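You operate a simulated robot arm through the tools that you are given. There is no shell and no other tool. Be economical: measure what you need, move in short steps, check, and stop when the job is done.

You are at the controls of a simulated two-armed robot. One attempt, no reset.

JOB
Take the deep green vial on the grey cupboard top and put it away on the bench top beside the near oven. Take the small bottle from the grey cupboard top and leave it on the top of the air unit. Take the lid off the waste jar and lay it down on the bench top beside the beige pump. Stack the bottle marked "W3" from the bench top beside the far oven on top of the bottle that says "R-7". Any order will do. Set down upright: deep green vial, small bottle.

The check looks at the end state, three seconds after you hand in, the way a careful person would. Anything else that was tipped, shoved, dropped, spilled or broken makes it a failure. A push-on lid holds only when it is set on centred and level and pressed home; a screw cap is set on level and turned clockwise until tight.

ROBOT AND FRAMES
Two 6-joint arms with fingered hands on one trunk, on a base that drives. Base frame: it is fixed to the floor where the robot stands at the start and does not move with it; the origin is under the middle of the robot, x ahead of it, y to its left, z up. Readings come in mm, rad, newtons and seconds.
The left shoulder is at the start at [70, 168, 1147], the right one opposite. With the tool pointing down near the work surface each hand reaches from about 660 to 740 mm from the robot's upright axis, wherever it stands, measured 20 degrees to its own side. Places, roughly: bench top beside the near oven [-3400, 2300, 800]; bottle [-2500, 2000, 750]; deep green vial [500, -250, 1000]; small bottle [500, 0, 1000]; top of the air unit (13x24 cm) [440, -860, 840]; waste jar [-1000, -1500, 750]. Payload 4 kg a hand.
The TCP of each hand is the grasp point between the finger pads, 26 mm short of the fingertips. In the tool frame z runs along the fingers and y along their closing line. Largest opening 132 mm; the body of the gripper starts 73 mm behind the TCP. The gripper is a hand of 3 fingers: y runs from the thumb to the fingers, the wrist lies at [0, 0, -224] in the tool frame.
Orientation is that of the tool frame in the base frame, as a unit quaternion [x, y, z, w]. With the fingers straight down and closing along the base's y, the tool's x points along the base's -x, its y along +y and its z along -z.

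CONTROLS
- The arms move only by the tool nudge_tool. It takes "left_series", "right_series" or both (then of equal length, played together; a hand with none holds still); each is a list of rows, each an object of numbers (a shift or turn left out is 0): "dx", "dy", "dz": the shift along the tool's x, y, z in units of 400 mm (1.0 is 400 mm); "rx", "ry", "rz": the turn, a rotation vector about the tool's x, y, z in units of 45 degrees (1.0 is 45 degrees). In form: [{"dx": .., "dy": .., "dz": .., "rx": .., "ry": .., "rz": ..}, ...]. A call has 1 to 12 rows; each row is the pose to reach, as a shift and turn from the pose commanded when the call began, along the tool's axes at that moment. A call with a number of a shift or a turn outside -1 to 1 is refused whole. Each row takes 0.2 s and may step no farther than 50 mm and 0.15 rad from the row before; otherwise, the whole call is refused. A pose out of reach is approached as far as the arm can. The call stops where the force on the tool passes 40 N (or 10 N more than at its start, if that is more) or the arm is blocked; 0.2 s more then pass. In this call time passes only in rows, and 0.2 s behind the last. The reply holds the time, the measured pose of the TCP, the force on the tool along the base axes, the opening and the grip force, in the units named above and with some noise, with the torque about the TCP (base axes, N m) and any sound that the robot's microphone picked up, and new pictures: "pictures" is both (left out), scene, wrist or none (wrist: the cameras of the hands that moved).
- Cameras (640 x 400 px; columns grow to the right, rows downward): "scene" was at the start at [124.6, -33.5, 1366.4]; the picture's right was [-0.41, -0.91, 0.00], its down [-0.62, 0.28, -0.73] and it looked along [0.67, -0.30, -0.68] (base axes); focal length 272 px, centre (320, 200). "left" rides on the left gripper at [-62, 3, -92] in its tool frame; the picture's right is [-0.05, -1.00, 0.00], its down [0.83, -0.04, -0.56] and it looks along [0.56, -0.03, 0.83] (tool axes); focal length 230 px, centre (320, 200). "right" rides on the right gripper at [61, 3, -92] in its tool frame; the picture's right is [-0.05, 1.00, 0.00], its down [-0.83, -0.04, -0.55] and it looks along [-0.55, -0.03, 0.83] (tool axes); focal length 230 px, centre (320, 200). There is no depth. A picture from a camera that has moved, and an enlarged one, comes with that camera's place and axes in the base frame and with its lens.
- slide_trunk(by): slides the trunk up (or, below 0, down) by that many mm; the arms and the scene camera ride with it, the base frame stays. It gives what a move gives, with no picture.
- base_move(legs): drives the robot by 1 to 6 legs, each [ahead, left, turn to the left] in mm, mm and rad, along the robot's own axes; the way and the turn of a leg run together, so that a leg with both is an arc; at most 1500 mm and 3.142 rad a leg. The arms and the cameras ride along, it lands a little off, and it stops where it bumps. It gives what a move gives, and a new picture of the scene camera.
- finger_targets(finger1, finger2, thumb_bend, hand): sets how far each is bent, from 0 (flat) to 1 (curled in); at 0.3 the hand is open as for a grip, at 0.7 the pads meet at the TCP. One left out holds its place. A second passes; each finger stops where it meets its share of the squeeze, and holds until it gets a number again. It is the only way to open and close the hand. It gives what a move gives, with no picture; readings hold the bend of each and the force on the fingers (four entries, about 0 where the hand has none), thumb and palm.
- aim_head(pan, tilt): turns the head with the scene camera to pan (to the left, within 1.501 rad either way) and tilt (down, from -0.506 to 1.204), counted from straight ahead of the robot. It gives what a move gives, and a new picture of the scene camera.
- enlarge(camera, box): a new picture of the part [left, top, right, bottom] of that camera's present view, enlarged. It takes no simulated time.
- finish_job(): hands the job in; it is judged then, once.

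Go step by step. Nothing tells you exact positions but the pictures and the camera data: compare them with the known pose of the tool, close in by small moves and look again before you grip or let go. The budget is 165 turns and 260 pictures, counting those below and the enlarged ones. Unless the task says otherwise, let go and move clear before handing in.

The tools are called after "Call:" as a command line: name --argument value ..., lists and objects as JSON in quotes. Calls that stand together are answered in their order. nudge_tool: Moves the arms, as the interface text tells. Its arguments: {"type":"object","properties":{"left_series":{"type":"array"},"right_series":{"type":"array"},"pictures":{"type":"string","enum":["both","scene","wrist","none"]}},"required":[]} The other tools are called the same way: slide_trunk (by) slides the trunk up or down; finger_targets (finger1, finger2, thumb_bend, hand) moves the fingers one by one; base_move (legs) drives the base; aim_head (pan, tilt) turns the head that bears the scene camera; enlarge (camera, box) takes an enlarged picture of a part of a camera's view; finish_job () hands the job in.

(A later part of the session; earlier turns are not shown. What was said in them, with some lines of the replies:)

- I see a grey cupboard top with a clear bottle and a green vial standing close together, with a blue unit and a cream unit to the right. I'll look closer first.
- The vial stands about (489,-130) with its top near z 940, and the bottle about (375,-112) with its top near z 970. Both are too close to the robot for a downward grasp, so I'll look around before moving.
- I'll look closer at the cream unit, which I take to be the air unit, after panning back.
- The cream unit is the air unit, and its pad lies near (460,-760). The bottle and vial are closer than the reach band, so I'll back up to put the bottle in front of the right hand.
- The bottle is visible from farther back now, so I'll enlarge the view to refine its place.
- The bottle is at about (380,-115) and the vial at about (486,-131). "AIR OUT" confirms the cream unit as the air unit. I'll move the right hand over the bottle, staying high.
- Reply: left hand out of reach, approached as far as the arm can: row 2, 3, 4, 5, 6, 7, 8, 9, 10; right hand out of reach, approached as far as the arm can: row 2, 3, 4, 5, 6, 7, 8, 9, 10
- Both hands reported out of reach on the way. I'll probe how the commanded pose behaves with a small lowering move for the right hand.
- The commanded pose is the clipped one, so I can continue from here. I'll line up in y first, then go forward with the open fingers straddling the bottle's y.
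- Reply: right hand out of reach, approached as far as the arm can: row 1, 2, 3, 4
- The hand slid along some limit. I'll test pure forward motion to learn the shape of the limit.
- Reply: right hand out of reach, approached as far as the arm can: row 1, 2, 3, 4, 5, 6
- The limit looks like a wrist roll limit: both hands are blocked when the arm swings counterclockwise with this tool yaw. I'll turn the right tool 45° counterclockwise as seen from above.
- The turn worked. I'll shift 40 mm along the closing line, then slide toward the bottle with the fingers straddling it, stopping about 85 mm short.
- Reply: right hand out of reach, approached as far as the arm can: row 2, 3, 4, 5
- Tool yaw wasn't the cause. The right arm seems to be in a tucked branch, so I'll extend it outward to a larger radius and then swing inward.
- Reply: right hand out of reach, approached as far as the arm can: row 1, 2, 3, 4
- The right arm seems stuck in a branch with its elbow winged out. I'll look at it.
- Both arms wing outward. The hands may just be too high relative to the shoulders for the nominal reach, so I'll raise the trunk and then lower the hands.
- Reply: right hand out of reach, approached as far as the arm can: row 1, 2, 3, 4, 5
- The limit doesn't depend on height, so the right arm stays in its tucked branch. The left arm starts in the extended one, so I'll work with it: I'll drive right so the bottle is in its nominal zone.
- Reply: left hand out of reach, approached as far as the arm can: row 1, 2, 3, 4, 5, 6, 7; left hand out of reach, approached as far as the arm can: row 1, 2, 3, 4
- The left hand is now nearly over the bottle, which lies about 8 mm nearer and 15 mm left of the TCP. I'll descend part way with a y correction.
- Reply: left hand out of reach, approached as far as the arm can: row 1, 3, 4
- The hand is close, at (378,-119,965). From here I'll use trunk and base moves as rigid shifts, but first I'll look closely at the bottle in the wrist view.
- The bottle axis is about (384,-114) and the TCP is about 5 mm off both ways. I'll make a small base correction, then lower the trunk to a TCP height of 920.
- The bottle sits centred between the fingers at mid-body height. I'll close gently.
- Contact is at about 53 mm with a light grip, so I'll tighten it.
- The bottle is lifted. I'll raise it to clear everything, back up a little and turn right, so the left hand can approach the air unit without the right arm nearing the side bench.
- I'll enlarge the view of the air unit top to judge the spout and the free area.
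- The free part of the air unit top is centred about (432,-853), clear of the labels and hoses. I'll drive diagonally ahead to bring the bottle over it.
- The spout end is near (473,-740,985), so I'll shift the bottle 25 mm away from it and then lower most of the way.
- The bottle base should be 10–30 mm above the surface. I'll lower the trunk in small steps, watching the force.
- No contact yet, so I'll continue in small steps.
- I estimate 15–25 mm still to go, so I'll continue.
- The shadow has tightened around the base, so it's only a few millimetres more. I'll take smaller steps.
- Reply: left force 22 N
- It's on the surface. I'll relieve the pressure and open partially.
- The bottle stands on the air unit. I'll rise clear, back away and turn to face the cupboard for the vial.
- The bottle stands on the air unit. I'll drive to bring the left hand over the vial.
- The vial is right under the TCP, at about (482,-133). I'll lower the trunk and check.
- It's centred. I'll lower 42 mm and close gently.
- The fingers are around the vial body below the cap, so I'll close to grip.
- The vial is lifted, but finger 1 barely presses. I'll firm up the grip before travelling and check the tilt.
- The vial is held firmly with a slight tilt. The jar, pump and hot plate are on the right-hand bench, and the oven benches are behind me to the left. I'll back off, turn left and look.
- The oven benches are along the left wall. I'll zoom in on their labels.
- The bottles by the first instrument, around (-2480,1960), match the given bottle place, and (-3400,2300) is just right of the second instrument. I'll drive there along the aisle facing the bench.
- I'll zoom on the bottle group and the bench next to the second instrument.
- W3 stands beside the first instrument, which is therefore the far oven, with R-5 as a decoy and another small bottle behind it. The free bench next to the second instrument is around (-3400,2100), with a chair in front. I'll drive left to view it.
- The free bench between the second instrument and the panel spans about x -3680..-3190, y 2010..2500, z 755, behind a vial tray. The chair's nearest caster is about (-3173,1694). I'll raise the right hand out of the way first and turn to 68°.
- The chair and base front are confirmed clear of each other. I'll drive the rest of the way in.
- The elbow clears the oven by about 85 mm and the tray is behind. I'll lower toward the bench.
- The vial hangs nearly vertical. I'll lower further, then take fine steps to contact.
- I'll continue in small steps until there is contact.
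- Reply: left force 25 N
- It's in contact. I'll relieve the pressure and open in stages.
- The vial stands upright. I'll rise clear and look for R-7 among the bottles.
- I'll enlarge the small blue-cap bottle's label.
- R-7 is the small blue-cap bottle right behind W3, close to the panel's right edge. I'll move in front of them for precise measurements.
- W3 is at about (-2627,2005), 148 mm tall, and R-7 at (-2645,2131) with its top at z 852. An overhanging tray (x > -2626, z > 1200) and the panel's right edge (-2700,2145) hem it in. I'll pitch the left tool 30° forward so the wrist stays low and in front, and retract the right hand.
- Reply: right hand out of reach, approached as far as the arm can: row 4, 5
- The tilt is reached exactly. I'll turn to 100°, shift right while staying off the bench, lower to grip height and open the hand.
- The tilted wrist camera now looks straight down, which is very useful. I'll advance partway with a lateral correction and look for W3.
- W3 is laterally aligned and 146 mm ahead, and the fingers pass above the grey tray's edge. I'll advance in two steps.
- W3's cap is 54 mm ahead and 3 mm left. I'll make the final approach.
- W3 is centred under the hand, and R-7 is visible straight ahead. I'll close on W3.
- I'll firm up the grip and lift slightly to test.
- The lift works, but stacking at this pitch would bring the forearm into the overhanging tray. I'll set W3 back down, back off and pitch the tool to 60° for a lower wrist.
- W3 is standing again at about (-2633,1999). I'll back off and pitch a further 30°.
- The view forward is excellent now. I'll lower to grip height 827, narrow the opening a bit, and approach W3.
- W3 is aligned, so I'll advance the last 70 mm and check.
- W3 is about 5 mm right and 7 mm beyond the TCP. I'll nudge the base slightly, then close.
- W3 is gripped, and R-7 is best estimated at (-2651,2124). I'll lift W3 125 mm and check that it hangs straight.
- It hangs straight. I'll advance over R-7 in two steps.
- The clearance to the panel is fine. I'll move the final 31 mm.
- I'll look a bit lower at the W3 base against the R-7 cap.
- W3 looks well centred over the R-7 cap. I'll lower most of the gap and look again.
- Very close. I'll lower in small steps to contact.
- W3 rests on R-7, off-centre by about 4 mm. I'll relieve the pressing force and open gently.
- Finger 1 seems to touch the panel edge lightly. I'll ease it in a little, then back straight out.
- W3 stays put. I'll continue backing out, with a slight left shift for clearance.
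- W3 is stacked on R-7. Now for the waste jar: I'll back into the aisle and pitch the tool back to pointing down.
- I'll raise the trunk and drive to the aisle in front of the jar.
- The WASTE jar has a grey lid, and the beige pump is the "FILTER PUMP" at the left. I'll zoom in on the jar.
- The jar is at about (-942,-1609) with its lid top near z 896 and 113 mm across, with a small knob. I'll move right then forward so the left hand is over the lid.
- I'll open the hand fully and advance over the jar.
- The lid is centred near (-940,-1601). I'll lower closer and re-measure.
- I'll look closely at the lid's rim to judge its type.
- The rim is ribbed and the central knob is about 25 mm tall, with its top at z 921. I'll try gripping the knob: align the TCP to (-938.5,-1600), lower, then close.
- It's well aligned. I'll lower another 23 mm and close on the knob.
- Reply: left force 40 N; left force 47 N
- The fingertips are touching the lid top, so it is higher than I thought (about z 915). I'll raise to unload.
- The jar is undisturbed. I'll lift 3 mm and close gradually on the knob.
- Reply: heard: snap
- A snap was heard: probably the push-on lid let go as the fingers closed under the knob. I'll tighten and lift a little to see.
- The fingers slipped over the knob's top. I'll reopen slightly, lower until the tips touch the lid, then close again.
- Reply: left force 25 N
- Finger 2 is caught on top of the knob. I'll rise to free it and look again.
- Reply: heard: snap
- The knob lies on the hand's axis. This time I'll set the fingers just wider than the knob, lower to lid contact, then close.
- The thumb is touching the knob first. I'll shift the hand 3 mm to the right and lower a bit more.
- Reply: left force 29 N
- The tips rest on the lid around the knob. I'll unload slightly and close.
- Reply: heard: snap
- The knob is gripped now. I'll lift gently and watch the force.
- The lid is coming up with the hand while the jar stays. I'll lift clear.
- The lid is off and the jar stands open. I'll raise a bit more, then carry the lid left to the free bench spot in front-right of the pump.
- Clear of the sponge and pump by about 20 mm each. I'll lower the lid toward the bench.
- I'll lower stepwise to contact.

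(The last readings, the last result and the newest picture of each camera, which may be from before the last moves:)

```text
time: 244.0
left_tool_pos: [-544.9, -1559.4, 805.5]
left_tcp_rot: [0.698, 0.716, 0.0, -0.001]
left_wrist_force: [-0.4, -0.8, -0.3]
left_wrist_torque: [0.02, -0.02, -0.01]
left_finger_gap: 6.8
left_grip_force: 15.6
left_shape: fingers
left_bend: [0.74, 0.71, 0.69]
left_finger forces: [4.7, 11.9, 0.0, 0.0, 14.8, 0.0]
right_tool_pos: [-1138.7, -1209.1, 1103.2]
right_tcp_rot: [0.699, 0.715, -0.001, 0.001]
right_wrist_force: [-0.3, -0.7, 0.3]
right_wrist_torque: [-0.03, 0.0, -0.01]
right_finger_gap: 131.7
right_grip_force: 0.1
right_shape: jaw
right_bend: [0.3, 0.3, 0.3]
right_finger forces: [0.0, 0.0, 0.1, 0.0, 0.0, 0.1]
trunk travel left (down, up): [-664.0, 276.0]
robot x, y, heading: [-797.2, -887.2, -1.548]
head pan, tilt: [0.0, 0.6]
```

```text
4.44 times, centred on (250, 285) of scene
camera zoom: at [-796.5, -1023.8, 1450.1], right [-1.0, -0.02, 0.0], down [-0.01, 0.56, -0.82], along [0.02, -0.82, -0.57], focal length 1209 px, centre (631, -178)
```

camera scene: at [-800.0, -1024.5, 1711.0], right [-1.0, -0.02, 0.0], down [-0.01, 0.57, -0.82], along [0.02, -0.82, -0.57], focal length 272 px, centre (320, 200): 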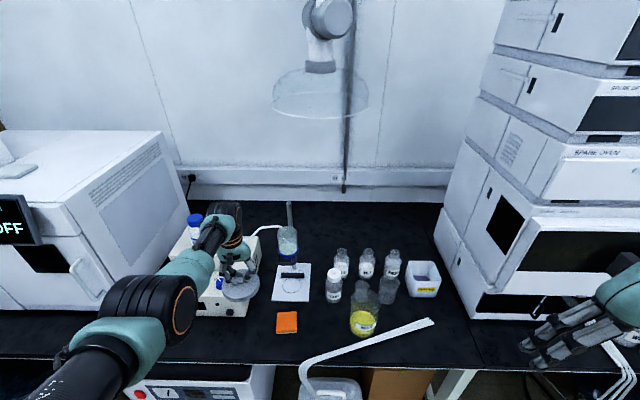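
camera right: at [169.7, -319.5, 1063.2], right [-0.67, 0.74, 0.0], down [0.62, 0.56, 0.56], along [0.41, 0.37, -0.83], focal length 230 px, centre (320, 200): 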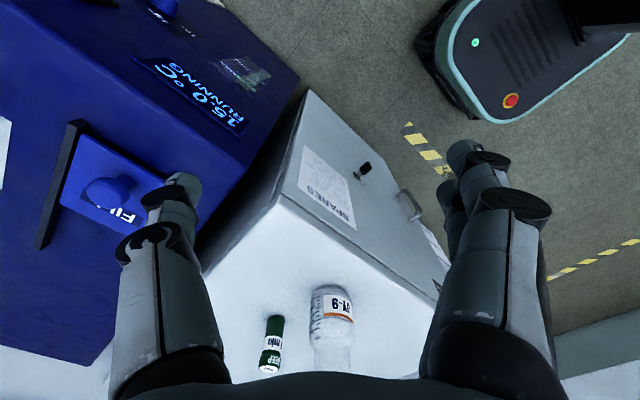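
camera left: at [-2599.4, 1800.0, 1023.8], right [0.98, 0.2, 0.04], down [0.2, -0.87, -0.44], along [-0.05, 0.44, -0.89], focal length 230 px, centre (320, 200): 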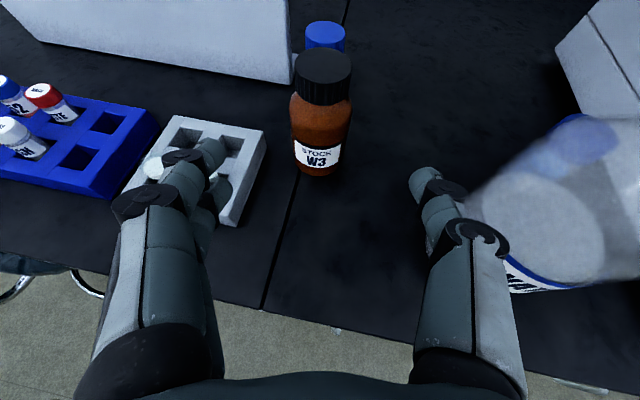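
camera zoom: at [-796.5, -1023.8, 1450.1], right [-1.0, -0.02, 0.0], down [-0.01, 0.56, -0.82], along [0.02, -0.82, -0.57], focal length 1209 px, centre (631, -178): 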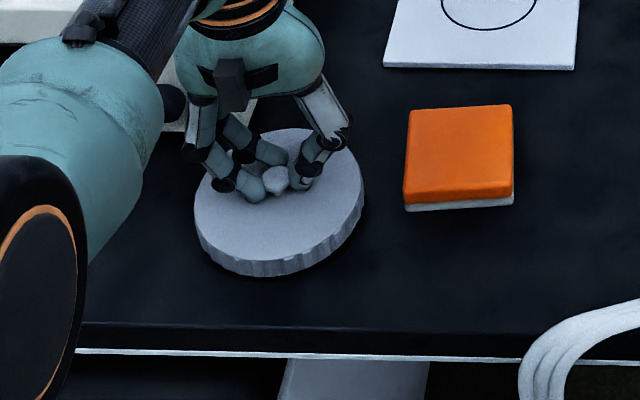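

Call:
slide_trunk --by -5

Call:
slide_trunk --by -4

Call:
slide_trunk --by -4

Call:
enlarge --camera "scene" --box '[200, 240, 300, 330]'

```text
time: 244.5
left_tool_pos: [-545.4, -1560.0, 802.0]
left_tcp_rot: [0.698, 0.716, 0.0, 0.001]
left_wrist_force: [0.7, 0.5, 1.1]
left_wrist_torque: [-0.01, 0.08, 0.0]
left_finger_gap: 6.8
left_grip_force: 15.8
left_shape: fingers
left_bend: [0.74, 0.71, 0.69]
left_finger forces: [5.1, 11.0, 0.0, 0.0, 15.5, 0.0]
right_tool_pos: [-1139.2, -1208.6, 1099.2]
right_tcp_rot: [0.699, 0.716, -0.001, 0.001]
right_wrist_force: [-0.2, 0.0, 0.1]
right_wrist_torque: [0.02, 0.01, -0.03]
right_finger_gap: 132.0
right_grip_force: 0.1
right_shape: jaw
right_bend: [0.3, 0.3, 0.3]
right_finger forces: [0.0, 0.0, 0.1, 0.0, 0.0, 0.0]
trunk travel left (down, up): [-659.0, 281.0]
robot x, y, heading: [-797.5, -888.4, -1.552]
head pan, tilt: [0.0, 0.6]
```

```text
time: 245.0
left_tool_pos: [-543.8, -1559.7, 800.4]
left_tcp_rot: [0.698, 0.716, -0.003, 0.003]
left_wrist_force: [0.2, 1.1, 13.1]
left_wrist_torque: [0.04, 0.29, -0.05]
left_finger_gap: 6.7
left_grip_force: 22.0
left_shape: fingers
left_bend: [0.74, 0.71, 0.71]
left_finger forces: [5.9, 13.3, 0.1, 0.0, 23.5, 0.1]
right_tool_pos: [-1140.1, -1205.7, 1094.6]
right_tcp_rot: [0.698, 0.716, -0.001, 0.001]
right_wrist_force: [0.0, -0.3, 0.1]
right_wrist_torque: [-0.01, 0.0, -0.01]
right_finger_gap: 131.9
right_grip_force: 0.0
right_shape: jaw
right_bend: [0.3, 0.3, 0.3]
right_finger forces: [0.0, 0.1, 0.0, 0.0, 0.0, 0.1]
trunk travel left (down, up): [-655.0, 285.0]
robot x, y, heading: [-800.2, -881.3, -1.545]
head pan, tilt: [0.0, 0.6]
```

```text
time: 245.6
left_tool_pos: [-546.1, -1559.1, 799.5]
left_tcp_rot: [0.699, 0.715, -0.003, 0.006]
left_wrist_force: [0.8, -0.8, 29.6]
left_wrist_torque: [0.16, 0.25, -0.05]
left_finger_gap: 6.4
left_grip_force: 28.4
left_shape: fingers
left_bend: [0.74, 0.72, 0.71]
left_finger forces: [6.9, 18.8, 0.0, 0.0, 31.6, 0.0]
right_tool_pos: [-1141.1, -1205.4, 1091.6]
right_tcp_rot: [0.699, 0.715, -0.001, 0.002]
right_wrist_force: [-0.2, -0.5, -0.4]
right_wrist_torque: [0.03, -0.02, 0.01]
right_finger_gap: 131.8
right_grip_force: 0.1
right_shape: jaw
right_bend: [0.3, 0.3, 0.3]
right_finger forces: [0.1, 0.1, 0.1, 0.1, 0.1, 0.0]
trunk travel left (down, up): [-651.0, 289.0]
robot x, y, heading: [-800.7, -884.1, -1.545]
head pan, tilt: [0.0, 0.6]
```

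```text
4.44 times, centred on (250, 285) of scene
camera zoom: at [-798.3, -1018.3, 1438.0], right [-1.0, -0.02, 0.0], down [-0.01, 0.56, -0.83], along [0.02, -0.83, -0.56], focal length 1209 px, centre (631, -178)
```

zoom: 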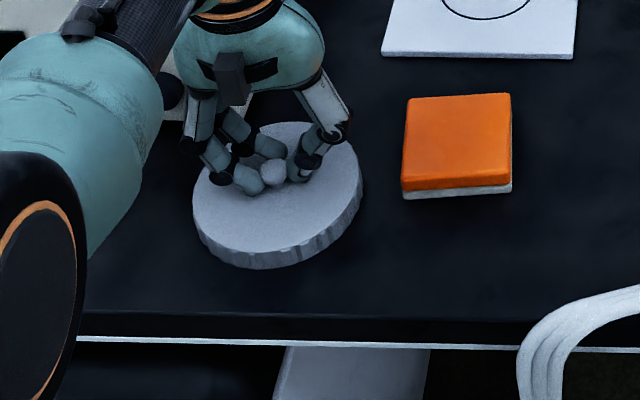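

The lid sits flat on the bench. I'll unload, open and rise.

Call:
slide_trunk --by 9

Call:
finger_targets --hand "left" --finger1 0.6 --finger2 0.6 --thumb_bend 0.6

Call:
finger_targets --hand "left" --finger1 0.52 --finger2 0.52 --thumb_bend 0.52

Call:
slide_trunk --by 60

Call:
enlarge --camera "left" --box '[100, 20, 500, 300]'

```text
time: 246.1
left_tool_pos: [-544.8, -1557.6, 800.4]
left_tcp_rot: [0.698, 0.716, 0.001, -0.001]
left_wrist_force: [-0.1, -2.1, 2.5]
left_wrist_torque: [-0.1, 0.15, 0.03]
left_finger_gap: 6.5
left_grip_force: 16.7
left_shape: fingers
left_bend: [0.74, 0.71, 0.71]
left_finger forces: [4.6, 10.6, 0.0, 0.0, 17.7, 0.1]
right_tool_pos: [-1139.7, -1207.3, 1099.7]
right_tcp_rot: [0.698, 0.716, -0.001, 0.001]
right_wrist_force: [0.1, -0.1, 0.2]
right_wrist_torque: [-0.04, 0.02, 0.01]
right_finger_gap: 131.8
right_grip_force: 0.0
right_shape: jaw
right_bend: [0.3, 0.3, 0.3]
right_finger forces: [0.0, 0.0, 0.0, 0.1, 0.0, 0.1]
trunk travel left (down, up): [-660.0, 280.0]
robot x, y, heading: [-799.2, -888.3, -1.55]
head pan, tilt: [0.0, 0.6]
```

```text
time: 247.1
left_tool_pos: [-544.7, -1557.7, 804.6]
left_tcp_rot: [0.698, 0.716, -0.001, 0.001]
left_wrist_force: [0.3, 3.4, 11.7]
left_wrist_torque: [0.07, -0.08, 0.05]
left_finger_gap: 26.9
left_grip_force: 5.2
left_shape: fingers
left_bend: [0.62, 0.62, 0.62]
left_finger forces: [3.0, 3.5, 0.0, 0.1, 4.9, 0.1]
right_tool_pos: [-1139.9, -1206.3, 1099.7]
right_tcp_rot: [0.698, 0.716, -0.002, 0.001]
right_wrist_force: [-1.1, -0.1, 0.3]
right_wrist_torque: [0.01, -0.03, 0.01]
right_finger_gap: 131.8
right_grip_force: 0.0
right_shape: jaw
right_bend: [0.3, 0.3, 0.3]
right_finger forces: [0.0, 0.0, 0.0, 0.0, 0.1, 0.0]
trunk travel left (down, up): [-660.0, 280.0]
robot x, y, heading: [-794.8, -886.6, -1.551]
head pan, tilt: [0.0, 0.6]
```

```text
time: 248.1
left_tool_pos: [-546.2, -1558.7, 806.1]
left_tcp_rot: [0.698, 0.716, -0.002, 0.002]
left_wrist_force: [2.0, -4.4, 20.2]
left_wrist_torque: [-0.09, 0.1, -0.02]
left_finger_gap: 50.7
left_grip_force: 10.4
left_shape: fingers
left_bend: [0.54, 0.55, 0.55]
left_finger forces: [3.3, 4.6, 0.0, 0.1, 12.4, 0.1]
right_tool_pos: [-1140.2, -1206.1, 1100.0]
right_tcp_rot: [0.698, 0.716, 0.0, 0.002]
right_wrist_force: [-0.2, 0.1, 0.7]
right_wrist_torque: [-0.02, -0.01, 0.01]
right_finger_gap: 131.9
right_grip_force: 0.0
right_shape: jaw
right_bend: [0.3, 0.3, 0.3]
right_finger forces: [0.0, 0.0, 0.0, 0.1, 0.0, 0.2]
trunk travel left (down, up): [-660.0, 280.0]
robot x, y, heading: [-799.2, -884.4, -1.542]
head pan, tilt: [0.0, 0.6]
```

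```text
time: 249.1
left_tool_pos: [-545.5, -1558.8, 862.2]
left_tcp_rot: [0.699, 0.715, 0.0, -0.001]
left_wrist_force: [-0.6, 0.2, 0.0]
left_wrist_torque: [-0.02, 0.02, 0.0]
left_finger_gap: 60.5
left_grip_force: 0.0
left_shape: fingers
left_bend: [0.52, 0.52, 0.52]
left_finger forces: [0.0, 0.0, 0.0, 0.0, 0.1, 0.1]
right_tool_pos: [-1140.0, -1208.4, 1159.6]
right_tcp_rot: [0.698, 0.716, -0.001, 0.0]
right_wrist_force: [0.4, -0.4, 0.1]
right_wrist_torque: [0.01, -0.01, 0.0]
right_finger_gap: 132.0
right_grip_force: 0.1
right_shape: jaw
right_bend: [0.3, 0.3, 0.3]
right_finger forces: [0.0, 0.0, 0.0, 0.0, 0.1, 0.0]
trunk travel left (down, up): [-720.0, 220.0]
robot x, y, heading: [-801.5, -886.3, -1.546]
head pan, tilt: [0.0, 0.6]
```

```text
1.43 times, centred on (300, 160) of left
camera zoom: at [-540.1, -1620.5, 954.1], right [-1.0, -0.08, 0.0], down [-0.06, 0.83, 0.56], along [-0.04, 0.55, -0.83], focal length 329 px, centre (349, 257)
```

zoom: 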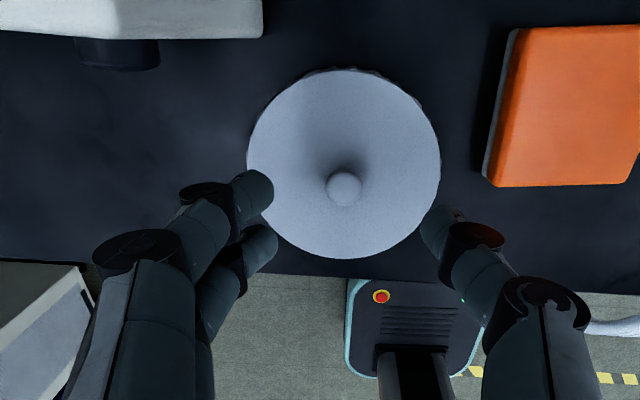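

The lid lies flat beside the pump. I'll rise, back away and do a final check.

Call:
slide_trunk --by 200

Call:
base_move --legs '[[-450, 0, 0]]'

Call:
enlarge --camera "scene" --box '[140, 120, 440, 290]'

Call:
aim_head --pan 1.3 --tilt 0.45

```text
time: 251.3
left_tool_pos: [-544.1, -1560.2, 1061.7]
left_tcp_rot: [0.698, 0.716, 0.001, 0.001]
left_wrist_force: [0.7, 0.4, -0.1]
left_wrist_torque: [0.03, -0.02, -0.02]
left_finger_gap: 60.6
left_grip_force: 0.1
left_shape: fingers
left_bend: [0.52, 0.52, 0.52]
left_finger forces: [0.0, 0.0, 0.0, 0.0, 0.1, 0.0]
right_tool_pos: [-1140.3, -1208.9, 1361.1]
right_tcp_rot: [0.698, 0.716, 0.0, 0.001]
right_wrist_force: [0.5, -0.2, -0.5]
right_wrist_torque: [-0.06, 0.03, 0.0]
right_finger_gap: 131.8
right_grip_force: 0.0
right_shape: jaw
right_bend: [0.3, 0.3, 0.3]
right_finger forces: [0.0, 0.1, 0.0, 0.0, 0.1, 0.0]
trunk travel left (down, up): [-920.0, 20.0]
robot x, y, heading: [-798.3, -886.0, -1.542]
head pan, tilt: [0.0, 0.6]
```

```text
time: 254.1
left_tool_pos: [-556.0, -1108.7, 1062.0]
left_tcp_rot: [0.699, 0.715, 0.001, 0.0]
left_wrist_force: [0.3, -1.2, 0.2]
left_wrist_torque: [0.03, 0.01, -0.03]
left_finger_gap: 60.4
left_grip_force: 0.0
left_shape: fingers
left_bend: [0.52, 0.52, 0.52]
left_finger forces: [0.0, 0.0, 0.1, 0.0, 0.0, 0.0]
right_tool_pos: [-1150.7, -756.8, 1358.9]
right_tcp_rot: [0.699, 0.715, 0.0, 0.0]
right_wrist_force: [-0.5, 0.2, -1.0]
right_wrist_torque: [-0.02, 0.01, 0.03]
right_finger_gap: 132.0
right_grip_force: 0.1
right_shape: jaw
right_bend: [0.3, 0.3, 0.3]
right_finger forces: [0.0, 0.0, 0.1, 0.0, 0.0, 0.0]
trunk travel left (down, up): [-920.0, 20.0]
robot x, y, heading: [-807.1, -430.1, -1.547]
head pan, tilt: [0.0, 0.6]
camera scene: at [-807.1, -573.0, 1705.8], right [-1.0, -0.02, 0.0], down [-0.01, 0.57, -0.82], along [0.02, -0.82, -0.57], focal length 272 px, centre (320, 200)
```

scene: 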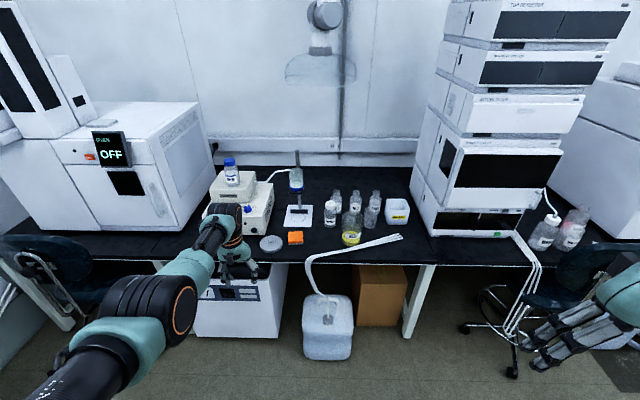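

```text
2.13 times, centred on (290, 205) of scene
camera zoom: at [-807.1, -573.0, 1705.8], right [-1.0, -0.02, 0.0], down [-0.01, 0.57, -0.82], along [0.02, -0.82, -0.57], focal length 580 px, centre (384, 189)
```

zoom: 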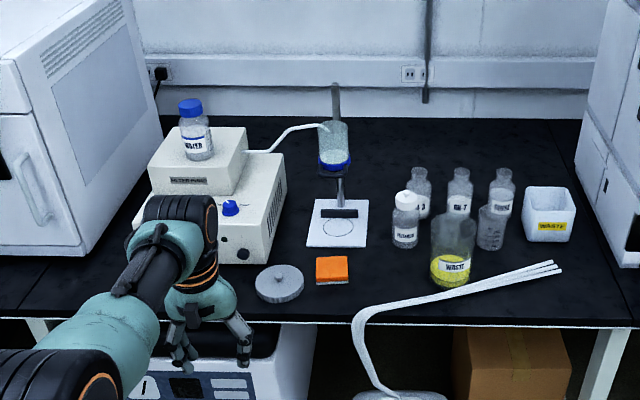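

```text
time: 255.5
left_tool_pos: [-557.0, -1106.2, 1063.6]
left_tcp_rot: [0.699, 0.715, -0.001, 0.0]
left_wrist_force: [-0.2, -0.3, 0.0]
left_wrist_torque: [0.01, -0.01, 0.01]
left_finger_gap: 60.3
left_grip_force: 0.1
left_shape: fingers
left_bend: [0.52, 0.52, 0.52]
left_finger forces: [0.1, 0.0, 0.0, 0.0, 0.0, 0.0]
right_tool_pos: [-1149.3, -754.2, 1360.9]
right_tcp_rot: [0.699, 0.715, -0.001, 0.0]
right_wrist_force: [0.1, 0.4, 0.1]
right_wrist_torque: [-0.01, 0.04, -0.04]
right_finger_gap: 131.9
right_grip_force: 0.1
right_shape: jaw
right_bend: [0.3, 0.3, 0.3]
right_finger forces: [0.1, 0.1, 0.1, 0.0, 0.0, 0.0]
trunk travel left (down, up): [-920.0, 20.0]
robot x, y, heading: [-808.0, -427.1, -1.548]
head pan, tilt: [1.3, 0.45]
camera scene: at [-720.0, -504.2, 1719.7], right [-0.25, -0.97, 0.0], down [-0.42, 0.11, -0.9], along [0.87, -0.22, -0.44], focal length 272 px, centre (320, 200)
```

scene: 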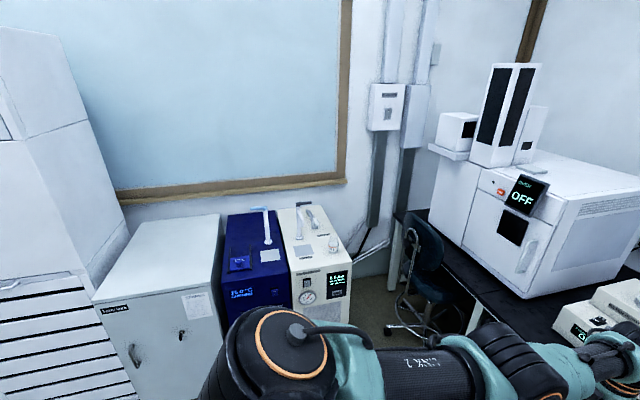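

The lid lies beside the beige filter pump, the jar stands open, and the bottle is upright on the air unit. The vial and the W3-on-R-7 stack were standing when I left them, so I'm handing in.

Call:
finish_job

```text
The job is handed in.
```

I did all four moves and handed the job in; I haven't seen the result of the check.

- **Deep green vial:** it stands upright on the bench beside the near oven. I took (-3400, 2300) as that spot, so the "near oven" is the instrument reading READY.
- **Small bottle (JY-9):** it stands upright on the top of the air unit.
- **Waste jar lid:** it is off and lies flat on the bench beside the beige pump. I pressed down on the lid with up to about 47 N while trying to grip its knob, and heard three snaps. The lid and jar looked undamaged and the jar did not move.
- **W3 on R-7:** W3 stands on R-7, about 4 mm off centre. A finger touched the edge of the panel next to R-7 with about 2.5 N as I let go.
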